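You operate a simulated robot arm through the tools that you are given. There is no shell and no other tool. Be economical: measure what you need, move in short steps, check, and stop when the job is done.

The job below is to be done with a simulated robot arm. You get a single attempt, and the scene is never put back.

## Task
Take the teal knobbed square box from the decorating table and put it on the white plate there.
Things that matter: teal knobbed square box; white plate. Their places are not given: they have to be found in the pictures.

Only the result counts: the job must be done as asked and must still hold three seconds after the hand-in. Knocking over, shifting, dropping, spilling or breaking anything else fails it.

## Robot
A 7-joint arm with a two-finger parallel gripper, fixed in place. Base frame: the origin is at the foot of the arm, x ahead of it, y to its left, z up; the work surface is at about z = 0. Readings come in m, degrees, newtons and seconds.
With the tool pointing down near the work surface it reaches from about 0.24 to 0.62 m from the base axis. Its first joint turns from -66.0 to 66.0 degrees. Payload 2.6 kg.
The tool frame sits at the grasp point between the pads (the TCP): z along the fingers, y along the line on which they close. The tips reach 0.03 m beyond it. The gripper opens to 0.094 m. The fingers are 0.028 m wide and 0.01 m thick; the gripper's body (0.05 by 0.096 m) begins 0.055 m behind the TCP.
Orientation is that of the tool frame in the base frame, as a unit quaternion [w, x, y, z]. With the fingers straight down and closing along the base's y, the tool's x points along the base's -x, its y along +y and its z along -z.

## Interface
- The arm moves only by the tool servo_tool. Its argument "plan" is a list of rows, each a list of 6 numbers: the shift along the base's x, y, z in m, then the turn, a rotation vector about the base's x, y, z in rad. In form: [[dx, dy, dz, rx, ry, rz], ...]. A call has 1 to 20 rows; each row shifts and turns the commanded pose from where the row before left it. "claw" is the finger opening in m, from 0 to 0.094, set as the call begins (left out, the last holds). Each row takes 0.2 s and may step no farther than 0.05 m and 8.6 degrees from the row before; otherwise, or with a gripper value out of range, the whole call is refused. A pose out of reach is approached as far as the arm can. The call stops where the force on the tool passes 40 N (or 10 N more than at its start, if that is more) or the arm is blocked; 0.2 s more then pass. Each finger travels about 0.072 m/s and halts on what it meets, pressing with about 39 N; the grip force reading is that of the motor and also rises with nothing between the fingers. The clock runs only during rows and for 0.2 s after the last one: add rows that do not move to give the fingers time. It gives the time, the measured TCP pose, the force on the tool (base axes), the opening and the grip force at its end, in the units of the frame above (readings bear some noise), and new pictures: "pictures" is both (left out), scene, wrist or none.
- Cameras (640 x 400 px; columns grow to the right, rows downward): "scene" is fixed at [0.0338, 0.423, 0.577]; the picture's right is [-0.82, -0.58, 0.00], its down [-0.25, 0.36, -0.90] and it looks along [0.52, -0.74, -0.44] (base axes); focal length 337 px, centre (320, 200). "wrist" rides on the gripper at [-0.037, 0, -0.058] in the tool frame; the picture's right is [0.00, -1.00, 0.00], its down [0.97, 0.00, -0.24] and it looks along [0.24, 0.00, 0.97] (tool axes); focal length 218 px, centre (320, 200).
- probe_pixels(camera, pixels): for up to 12 pixels [column, row] of the newest picture of that camera ("zoom" is the newest enlarged one), the place [x, y, z] in the base frame of the surface seen there, good to about 0.003 m. No time passes.
- inspect(camera, box): a new picture of the part [left, top, right, bottom] of that camera's present view, enlarged. No time passes.
- sign_off(): hands the job in; it is judged then, once.

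Work in short steps. Measure before you move; look again where a grasp or a placing could have gone wrong, and mend it. You have 60 turns and 120 pictures in all, those below and enlarged ones among them. Open the gripper and draw the arm clear of the work before you hand the job in, unless the task says otherwise; then end with one line.

The tools are called after "Emit:" by a JSON object that holds its "fn" and its "kwargs". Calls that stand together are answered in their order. servo_tool: Moves the arm, as the interface text tells. Its arguments: {"type":"object","properties":{"plan":{"type":"array","items":{"type":"array","items":{"type":"number"}}},"claw":{"type":"number"},"pictures":{"type":"string","enum":["both","scene","wrist","none"]}},"required":["plan"]} The other tools are called the same way: probe_pixels (camera, pixels) gives the place of the surface under pixels of a picture; inspect (camera, box) takes an enlarged picture of a part of a camera's view; sign_off () hands the job in.

At the start:

```text
time_s: 0.0
eef_pos: [0.4725, -0.1074, 0.2263]
ee_rot: [0.0, 0.0, 1.0, -0.001]
force: [-0.6, 0.2, -0.2]
gripper_width: 0.0938
gripper_force: 0.0
```

scene: 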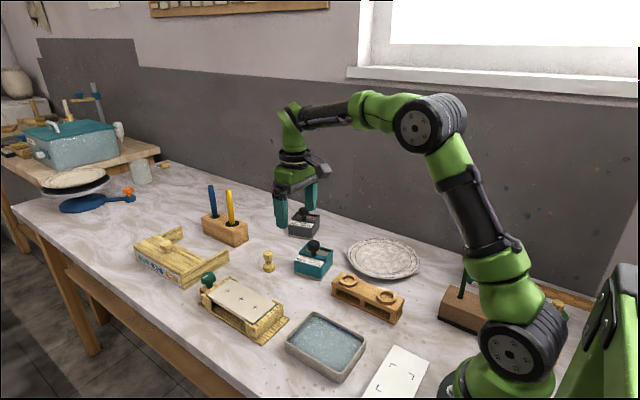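
wrist: 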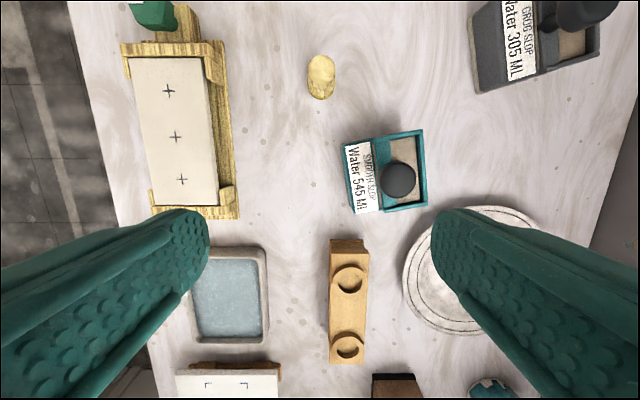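

The teal box with a dark knob is at scene (313,258) / wrist (388,172); the plate is at scene (383,258). I'll enlarge and probe both.

Emit:
{"fn": "inspect", "kwargs": {"camera": "scene", "box": [260, 200, 440, 312]}}

Emit:
{"fn": "inspect", "kwargs": {"camera": "wrist", "box": [320, 110, 480, 230]}}

Emit:
{"fn": "probe_pixels", "kwargs": {"camera": "wrist", "pixels": [[398, 180], [347, 147], [422, 132], [425, 205], [356, 212], [395, 148], [410, 260], [440, 300], [480, 208], [535, 225], [475, 333], [345, 245]]}}

Emit:
{"fn": "probe_pixels", "kwargs": {"camera": "scene", "pixels": [[313, 245], [305, 259], [324, 265], [297, 256], [333, 252], [383, 258], [348, 255], [418, 258], [383, 240], [383, 278], [302, 222], [367, 288]]}}

```text
3.56 times, centred on (350, 256) of scene
```

zoom: 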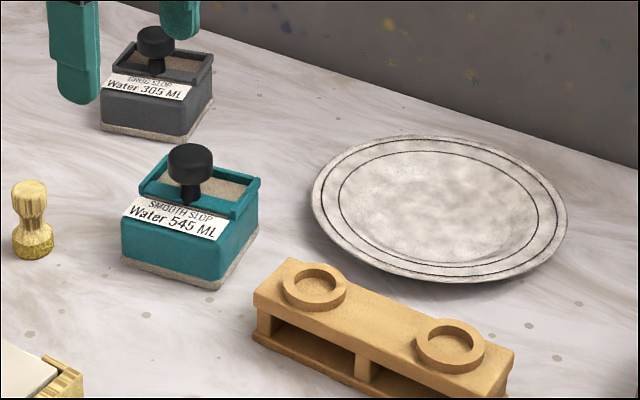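

```text
3.33 times, centred on (400, 170) of wrist
```

zoom: 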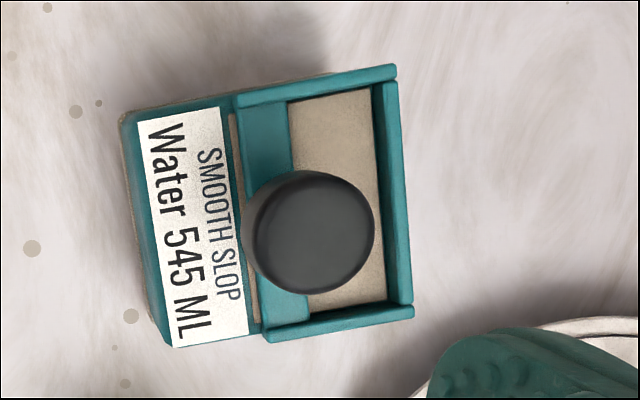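

```text
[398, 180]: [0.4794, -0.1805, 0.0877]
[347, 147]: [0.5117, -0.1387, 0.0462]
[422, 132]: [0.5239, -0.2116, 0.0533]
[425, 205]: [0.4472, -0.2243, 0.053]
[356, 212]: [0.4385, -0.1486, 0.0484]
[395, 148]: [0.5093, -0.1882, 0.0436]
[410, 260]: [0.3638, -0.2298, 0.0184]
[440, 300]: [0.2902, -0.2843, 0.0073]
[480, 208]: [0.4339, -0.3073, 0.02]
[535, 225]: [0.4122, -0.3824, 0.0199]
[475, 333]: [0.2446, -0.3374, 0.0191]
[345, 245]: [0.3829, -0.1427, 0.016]
```

```text
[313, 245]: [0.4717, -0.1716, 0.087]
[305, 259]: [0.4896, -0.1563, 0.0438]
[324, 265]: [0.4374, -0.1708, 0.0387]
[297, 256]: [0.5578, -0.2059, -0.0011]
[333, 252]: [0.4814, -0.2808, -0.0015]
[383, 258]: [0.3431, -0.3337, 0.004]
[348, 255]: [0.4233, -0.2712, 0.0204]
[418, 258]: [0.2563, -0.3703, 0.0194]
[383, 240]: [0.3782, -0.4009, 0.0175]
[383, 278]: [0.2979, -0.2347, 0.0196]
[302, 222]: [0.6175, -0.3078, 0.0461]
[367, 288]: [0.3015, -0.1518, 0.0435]
```

The box spans roughly 0.077 m and its knob top is at z≈0.088. I'll measure the box's walls and base, and the knob, in a zoomed scene view before choosing a grasp.

Emit:
{"fn": "inspect", "kwargs": {"camera": "scene", "box": [281, 230, 345, 290]}}

Emit:
{"fn": "probe_pixels", "kwargs": {"camera": "scene", "pixels": [[294.5, 270], [295, 262], [322, 278.5], [322, 272], [331, 264], [332, 252], [299, 253], [314, 250], [313, 254], [309, 244], [319, 244], [325, 251]]}}

```text
6.67 times, centred on (313, 260) of scene
```

zoom: 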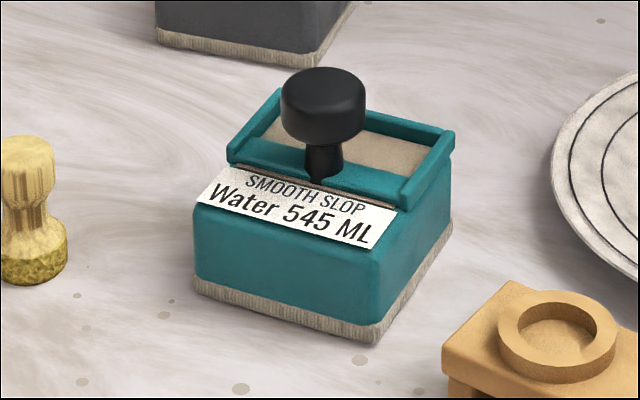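

```text
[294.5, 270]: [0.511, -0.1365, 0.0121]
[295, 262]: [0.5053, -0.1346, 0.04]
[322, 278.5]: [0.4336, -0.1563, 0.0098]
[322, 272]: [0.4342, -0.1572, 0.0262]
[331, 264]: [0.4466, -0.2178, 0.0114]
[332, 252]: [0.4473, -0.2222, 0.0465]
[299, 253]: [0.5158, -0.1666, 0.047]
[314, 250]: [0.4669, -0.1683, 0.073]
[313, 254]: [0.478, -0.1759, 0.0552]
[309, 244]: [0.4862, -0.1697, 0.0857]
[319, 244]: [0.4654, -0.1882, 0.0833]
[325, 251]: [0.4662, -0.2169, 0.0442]
```

The knob is a mushroom head about 0.035 m across, centred near (0.479, -0.180) with its top at z≈0.088, directly over the box's middle. I'll grip the knob from above, so first I move over it at z 0.15 with the opening at 0.065 and look again.

Emit:
{"fn": "servo_tool", "kwargs": {"plan": [[0.002, -0.024, -0.025, 0, 0, 0], [0.002, -0.025, -0.026, 0, 0, 0], [0.0025, -0.0236, -0.025, 0, 0, 0], [0, 0, 0, 0, 0, 0], [0, 0, 0, 0, 0, 0]], "claw": 0.065}}

```text
time_s: 1.2
eef_pos: [0.4814, -0.1796, 0.1497]
ee_rot: [0.0, 0.0, 1.0, 0.0]
force: [0.5, 0.4, 0.5]
gripper_width: 0.0647
gripper_force: 0.0
```

scene: 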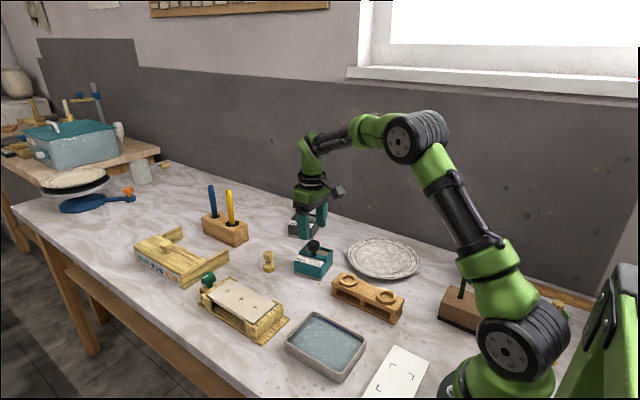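
wrist: 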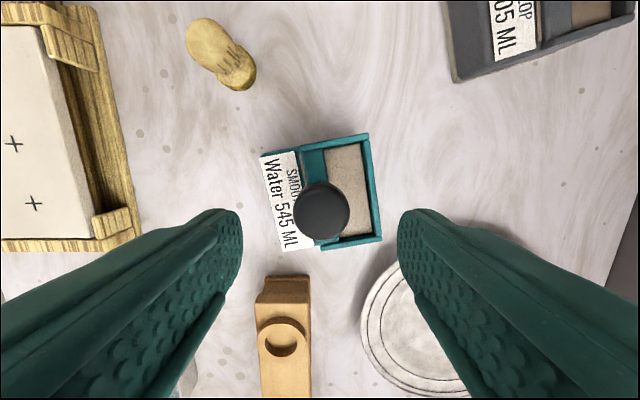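

The knob is now at wrist (322,212), nearly centred between the fingers in y. I'll probe its edges to fix its centre.

Emit:
{"fn": "probe_pixels", "kwargs": {"camera": "wrist", "pixels": [[322, 188], [322, 212], [322, 234], [298, 212], [346, 212], [322, 207]]}}

```text
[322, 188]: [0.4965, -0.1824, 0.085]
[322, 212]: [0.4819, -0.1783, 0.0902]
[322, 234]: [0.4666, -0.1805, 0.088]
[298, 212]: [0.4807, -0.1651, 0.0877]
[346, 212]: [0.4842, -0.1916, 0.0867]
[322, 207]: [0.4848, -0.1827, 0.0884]
```

The knob centre is about (0.482, -0.179), matching the TCP. I descend to z 0.090 (tips at 0.060, above the box rim at 0.053).

Emit:
{"fn": "servo_tool", "kwargs": {"plan": [[0, 0, -0.02, 0, 0, 0], [0, 0, -0.02, 0, 0, 0], [0, 0, -0.0125, 0, 0, 0], [0, 0, -0.0075, 0, 0, 0], [0, 0, 0, 0, 0, 0]]}}

```text
time_s: 2.4
eef_pos: [0.4805, -0.182, 0.0887]
ee_rot: [-0.001, 0.0, 1.0, 0.0]
force: [-0.2, -0.2, 0.2]
gripper_width: 0.0654
gripper_force: 0.0
```

scene: 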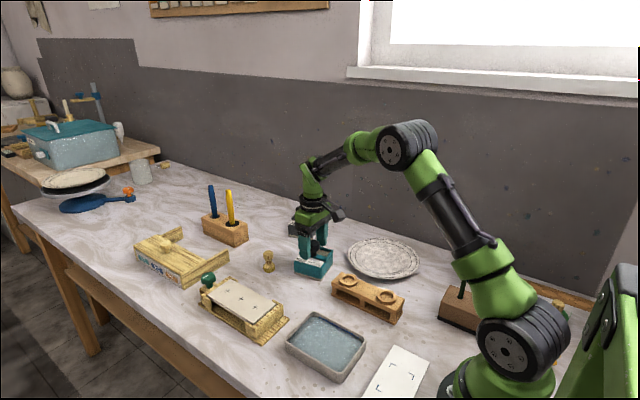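
wrist: 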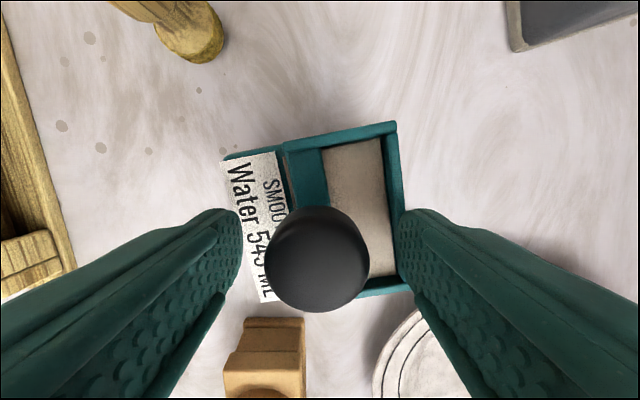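

The knob lies between the pads with no contact force. I go 3 mm lower for more pad overlap and close.

Emit:
{"fn": "servo_tool", "kwargs": {"plan": [[0, 0, -0.002, 0, 0, 0]], "pictures": "none"}}

Emit:
{"fn": "servo_tool", "kwargs": {"plan": [[0, 0, 0, 0, 0, 0], [0, 0, 0, 0, 0, 0], [0, 0, 0, 0, 0, 0], [0, 0, 0, 0, 0, 0]], "claw": 0.0}}

```text
time_s: 2.8
eef_pos: [0.4811, -0.1806, 0.0872]
ee_rot: [0.001, -0.001, 1.0, 0.001]
force: [-0.4, -0.2, -0.8]
gripper_width: 0.0649
gripper_force: 0.2
```

```text
time_s: 3.8
eef_pos: [0.4805, -0.1812, 0.0861]
ee_rot: [0.0, 0.0, 1.0, 0.001]
force: [0.6, 1.6, 0.0]
gripper_width: 0.0328
gripper_force: 39.1
```

scene: 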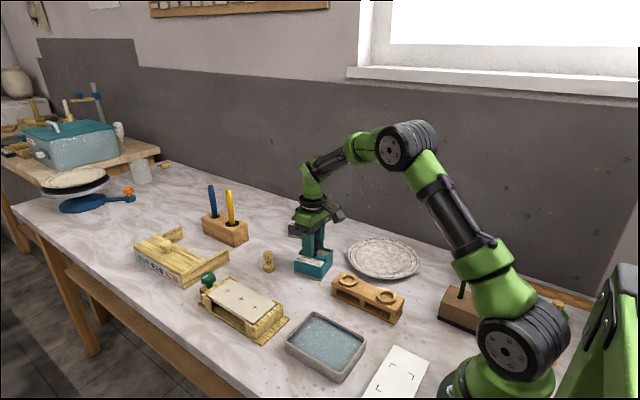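
wrist: 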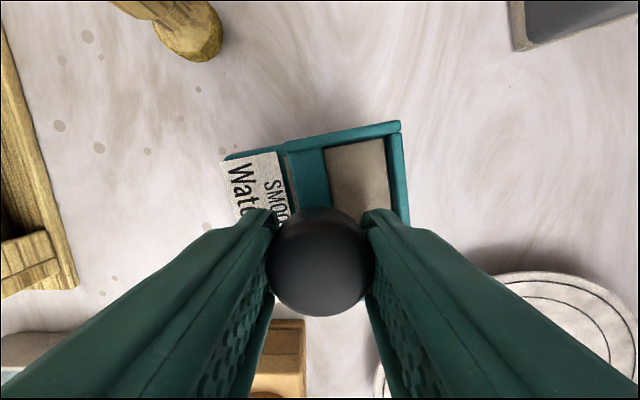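

The grip has halted on the knob at 0.033 m with 39 N. I lift slowly by 2 cm and check.

Emit:
{"fn": "servo_tool", "kwargs": {"plan": [[0, 0, 0.004, 0, 0, 0], [0, 0, 0.008, 0, 0, 0], [0, 0, 0.008, 0, 0, 0], [0, 0, 0, 0, 0, 0]]}}

```text
time_s: 4.8
eef_pos: [0.4818, -0.1825, 0.1069]
ee_rot: [0.0, 0.0, 1.0, -0.001]
force: [0.4, -0.2, -4.4]
gripper_width: 0.0332
gripper_force: 39.2
```

scene: 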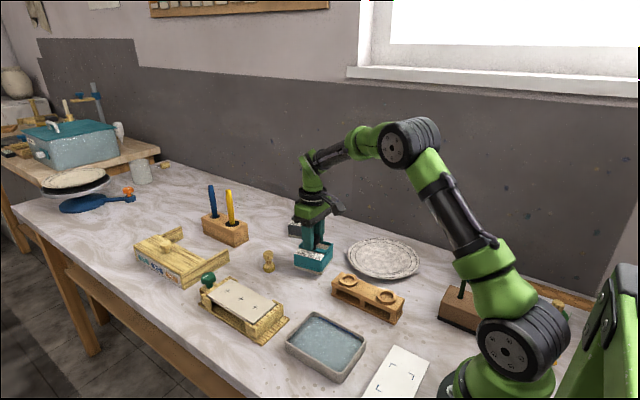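
wrist: 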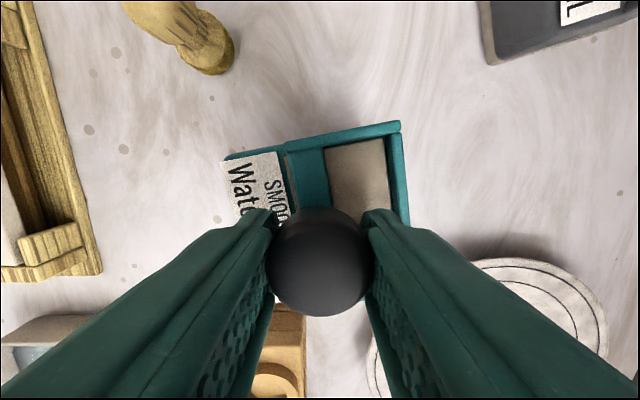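

The box comes up level with about 4.4 N of weight. The plate's rim points fit a circle centred at (0.339, -0.320) with radius about 0.095, so I raise to z 0.17 and travel over it.

Emit:
{"fn": "servo_tool", "kwargs": {"plan": [[0, 0, 0.02, 0, 0, 0], [0, 0, 0.022, 0, 0, 0], [0, 0, 0.02, 0, 0, 0], [-0.01, -0.01, 0, 0, 0, 0], [-0.018, -0.018, 0, 0, 0, 0], [-0.022, -0.021, 0, 0, 0, 0], [-0.022, -0.021, 0, 0, 0, 0], [-0.022, -0.021, 0, 0, 0, 0], [-0.02, -0.019, 0, 0, 0, 0], [-0.017, -0.017, 0, 0, 0, 0], [-0.011, -0.011, 0, 0, 0, 0], [0, 0, 0, 0, 0, 0], [0, 0, 0, 0, 0, 0]]}}

```text
time_s: 7.6
eef_pos: [0.3371, -0.3213, 0.1696]
ee_rot: [0.0, 0.0, 1.0, 0.0]
force: [-0.3, -0.7, -3.8]
gripper_width: 0.0329
gripper_force: 39.1
```

scene: 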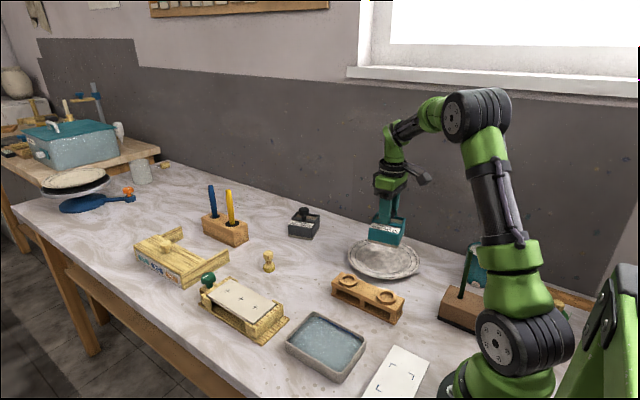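
wrist: 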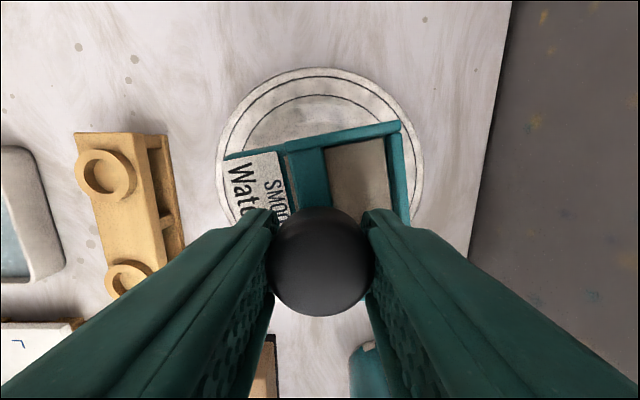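

The box hangs over the plate. I'll verify the plate's centre with rim and floor points, plus the teal thing at wrist (363,370), before lowering.

Emit:
{"fn": "probe_pixels", "kwargs": {"camera": "wrist", "pixels": [[318, 69], [219, 160], [420, 165], [415, 215], [365, 370], [268, 385], [300, 125], [290, 85]]}}

Emit:
{"fn": "probe_pixels", "kwargs": {"camera": "scene", "pixels": [[349, 260], [418, 262], [383, 280], [385, 262], [375, 265], [472, 250], [400, 262]]}}

```text
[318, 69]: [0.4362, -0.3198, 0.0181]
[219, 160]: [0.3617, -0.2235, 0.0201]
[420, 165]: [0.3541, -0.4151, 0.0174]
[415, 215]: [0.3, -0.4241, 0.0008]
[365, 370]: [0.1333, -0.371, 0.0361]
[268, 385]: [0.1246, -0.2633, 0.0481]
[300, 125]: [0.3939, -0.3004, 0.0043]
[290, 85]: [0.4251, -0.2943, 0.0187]
```

```text
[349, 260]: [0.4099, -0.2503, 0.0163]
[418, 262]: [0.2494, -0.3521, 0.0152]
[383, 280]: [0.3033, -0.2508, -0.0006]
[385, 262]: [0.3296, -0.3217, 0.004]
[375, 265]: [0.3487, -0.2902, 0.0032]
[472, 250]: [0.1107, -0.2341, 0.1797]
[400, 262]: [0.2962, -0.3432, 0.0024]
```

The centre is confirmed at (0.340, -0.320) with the floor at z≈0.004, so contact should come near TCP z 0.091. I lower to 0.10.

Emit:
{"fn": "servo_tool", "kwargs": {"plan": [[0.001, 0.0005, -0.015, 0, 0, 0], [0.001, 0.0005, -0.018, 0, 0, 0], [0, 0, -0.018, 0, 0, 0], [0, 0, -0.012, 0, 0, 0], [0, 0, -0.007, 0, 0, 0], [0, 0, 0, 0, 0, 0]]}}

```text
time_s: 9.0
eef_pos: [0.3398, -0.3204, 0.0983]
ee_rot: [0.0, 0.001, 1.0, 0.0]
force: [1.0, 0.6, -4.0]
gripper_width: 0.0328
gripper_force: 39.0
```

scene: 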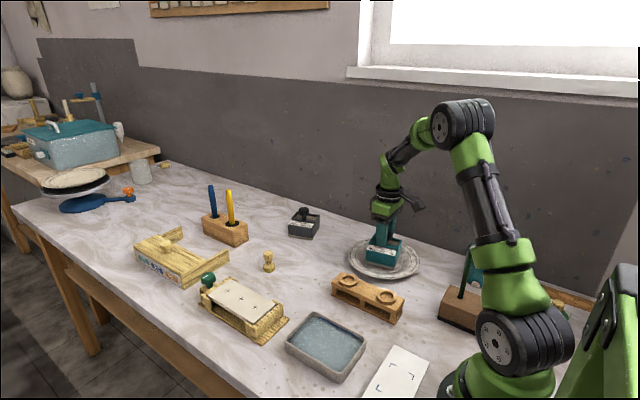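
wrist: 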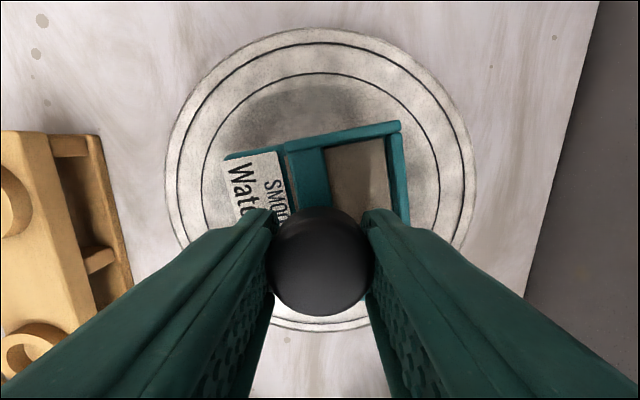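

The box hangs well inside the plate, still carrying −4 N. I lower in small steps until the weight comes off.

Emit:
{"fn": "servo_tool", "kwargs": {"plan": [[0, 0, -0.003, 0, 0, 0], [0, 0, -0.002, 0, 0, 0], [0, 0, -0.0015, 0, 0, 0], [0, 0, 0, 0, 0, 0]], "pictures": "scene"}}

```text
time_s: 10.0
eef_pos: [0.3399, -0.3194, 0.0938]
ee_rot: [0.0, 0.001, 1.0, 0.001]
force: [-1.8, -1.9, -4.6]
gripper_width: 0.033
gripper_force: 38.9
```

scene: 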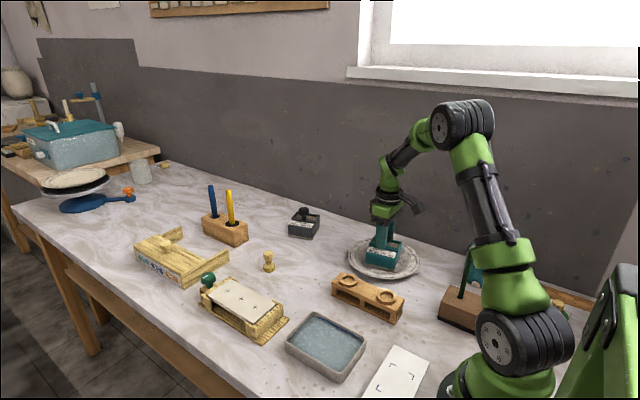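

Force is still −4.6 N, so the box is not yet supported. I go down 2 mm more.

Emit:
{"fn": "servo_tool", "kwargs": {"plan": [[0, 0, -0.001, 0, 0, 0], [0, 0, -0.001, 0, 0, 0], [0, 0, 0, 0, 0, 0]], "pictures": "none"}}

```text
time_s: 10.8
eef_pos: [0.3394, -0.3186, 0.0921]
ee_rot: [0.001, 0.0, 1.0, -0.001]
force: [-11.4, 2.3, 26.6]
gripper_width: 0.0329
gripper_force: 38.4
```

The box is now pressing on the plate (26 N), so I back off about 0.7 mm to relax the force before releasing.

Emit:
{"fn": "servo_tool", "kwargs": {"plan": [[0, 0, 0.0007, 0, 0, 0], [0, 0, 0, 0, 0, 0]], "pictures": "none"}}

```text
time_s: 11.4
eef_pos: [0.3393, -0.3189, 0.0916]
ee_rot: [0.001, 0.0, 1.0, -0.001]
force: [-11.5, -0.7, 23.3]
gripper_width: 0.0329
gripper_force: 38.8
```

Still 23 N upward, so I raise slightly further.

Emit:
{"fn": "servo_tool", "kwargs": {"plan": [[0, 0, 0.0007, 0, 0, 0], [0, 0, 0, 0, 0, 0]]}}

```text
time_s: 12.0
eef_pos: [0.3402, -0.3191, 0.0918]
ee_rot: [0.0, 0.0, 1.0, -0.001]
force: [-5.1, -5.4, 13.3]
gripper_width: 0.033
gripper_force: 39.0
```

scene: 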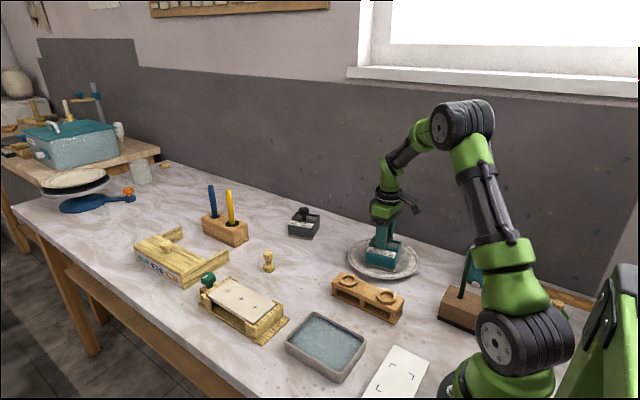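
wrist: 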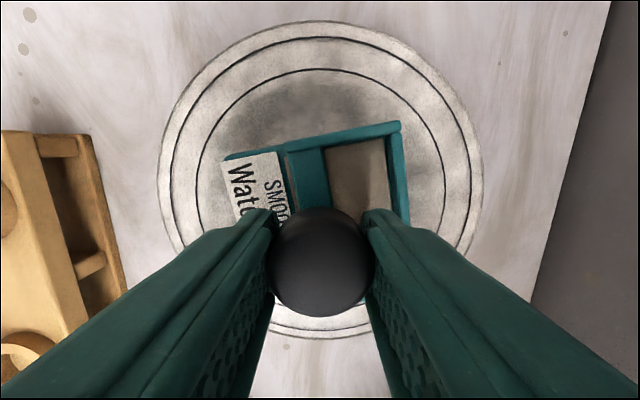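

The box sits within the plate's inner ring. The force is down to 13 N, so I raise 0.7 mm more and then open to 0.065.

Emit:
{"fn": "servo_tool", "kwargs": {"plan": [[0, 0, 0.0006, 0, 0, 0], [0, 0, 0, 0, 0, 0]], "pictures": "none"}}

Emit:
{"fn": "servo_tool", "kwargs": {"plan": [[0, 0, 0, 0, 0, 0], [0, 0, 0, 0, 0, 0], [0, 0, 0, 0, 0, 0]], "claw": 0.065}}

```text
time_s: 12.6
eef_pos: [0.3409, -0.3183, 0.0919]
ee_rot: [0.0, -0.001, 1.0, 0.001]
force: [0.9, -3.7, 0.5]
gripper_width: 0.0328
gripper_force: 39.0
```

```text
time_s: 13.4
eef_pos: [0.3407, -0.3186, 0.092]
ee_rot: [0.0, 0.0, 1.0, 0.0]
force: [0.5, -0.2, -0.3]
gripper_width: 0.0653
gripper_force: 0.1
```

scene: 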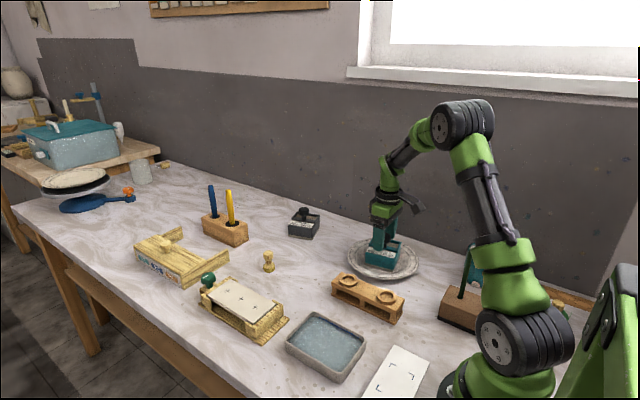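
wrist: 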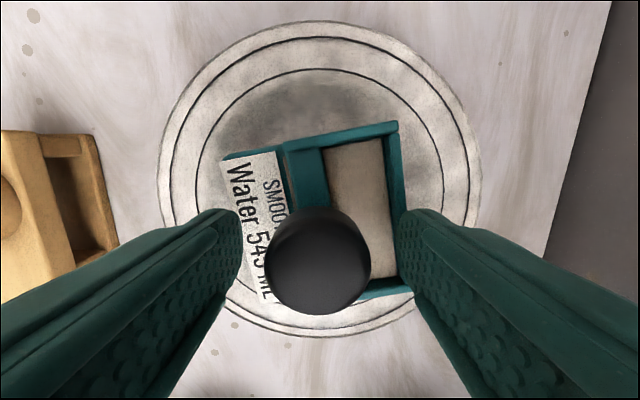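

The knob is free and the box stands on the plate. I draw straight up and then toward the clear middle of the table.

Emit:
{"fn": "servo_tool", "kwargs": {"plan": [[0, 0, 0.015, 0, 0, 0], [0, 0, 0.025, 0, 0, 0], [0, 0, 0.03, 0, 0, 0], [0, 0, 0.03, 0, 0, 0], [0, 0, 0.03, 0, 0, 0], [0.03, 0.03, 0, 0, 0, 0], [0.03, 0.03, 0, 0, 0, 0], [0.03, 0.03, 0, 0, 0, 0], [0.03, 0.03, 0, 0, 0, 0], [0, 0, 0, 0, 0, 0]]}}

Emit:
{"fn": "inspect", "kwargs": {"camera": "scene", "box": [320, 210, 448, 300]}}

```text
time_s: 15.6
eef_pos: [0.4649, -0.198, 0.2264]
ee_rot: [0.0, 0.0, 1.0, 0.0]
force: [0.5, -0.3, -0.2]
gripper_width: 0.0648
gripper_force: 0.0
```

scene: 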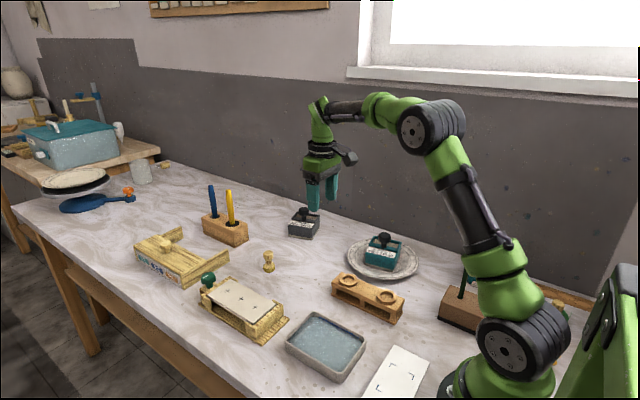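
wrist: 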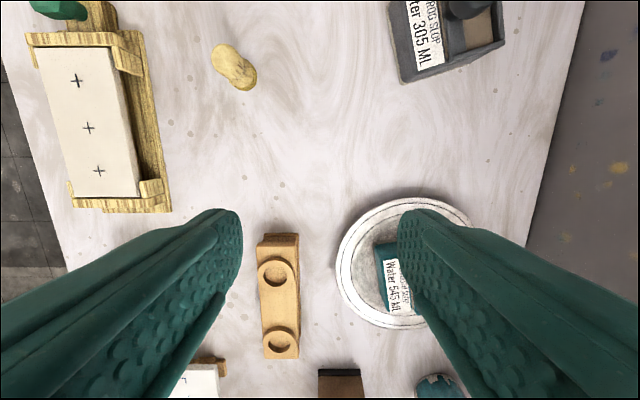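

```text
4.44 times, centred on (384, 255) of scene
```

zoom: 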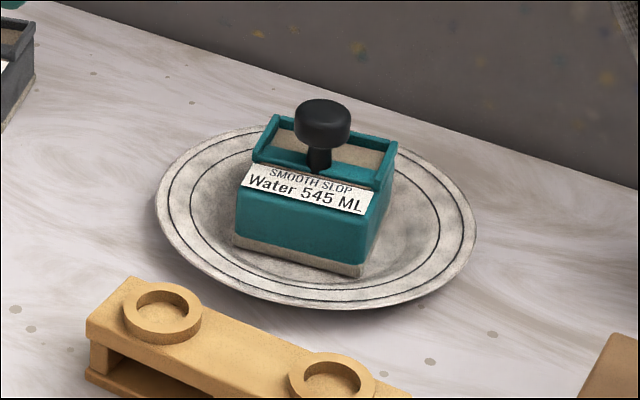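

The zoomed view shows the box upright and level in the middle of the plate. Everything else is where it was, and the arm is clear, so I hand in.

Emit:
{"fn": "sign_off", "kwargs": {}}

```text
The job is handed in.
```

The teal knobbed square box is standing upright in the middle of the white plate, nothing else was moved, and the job is handed in.
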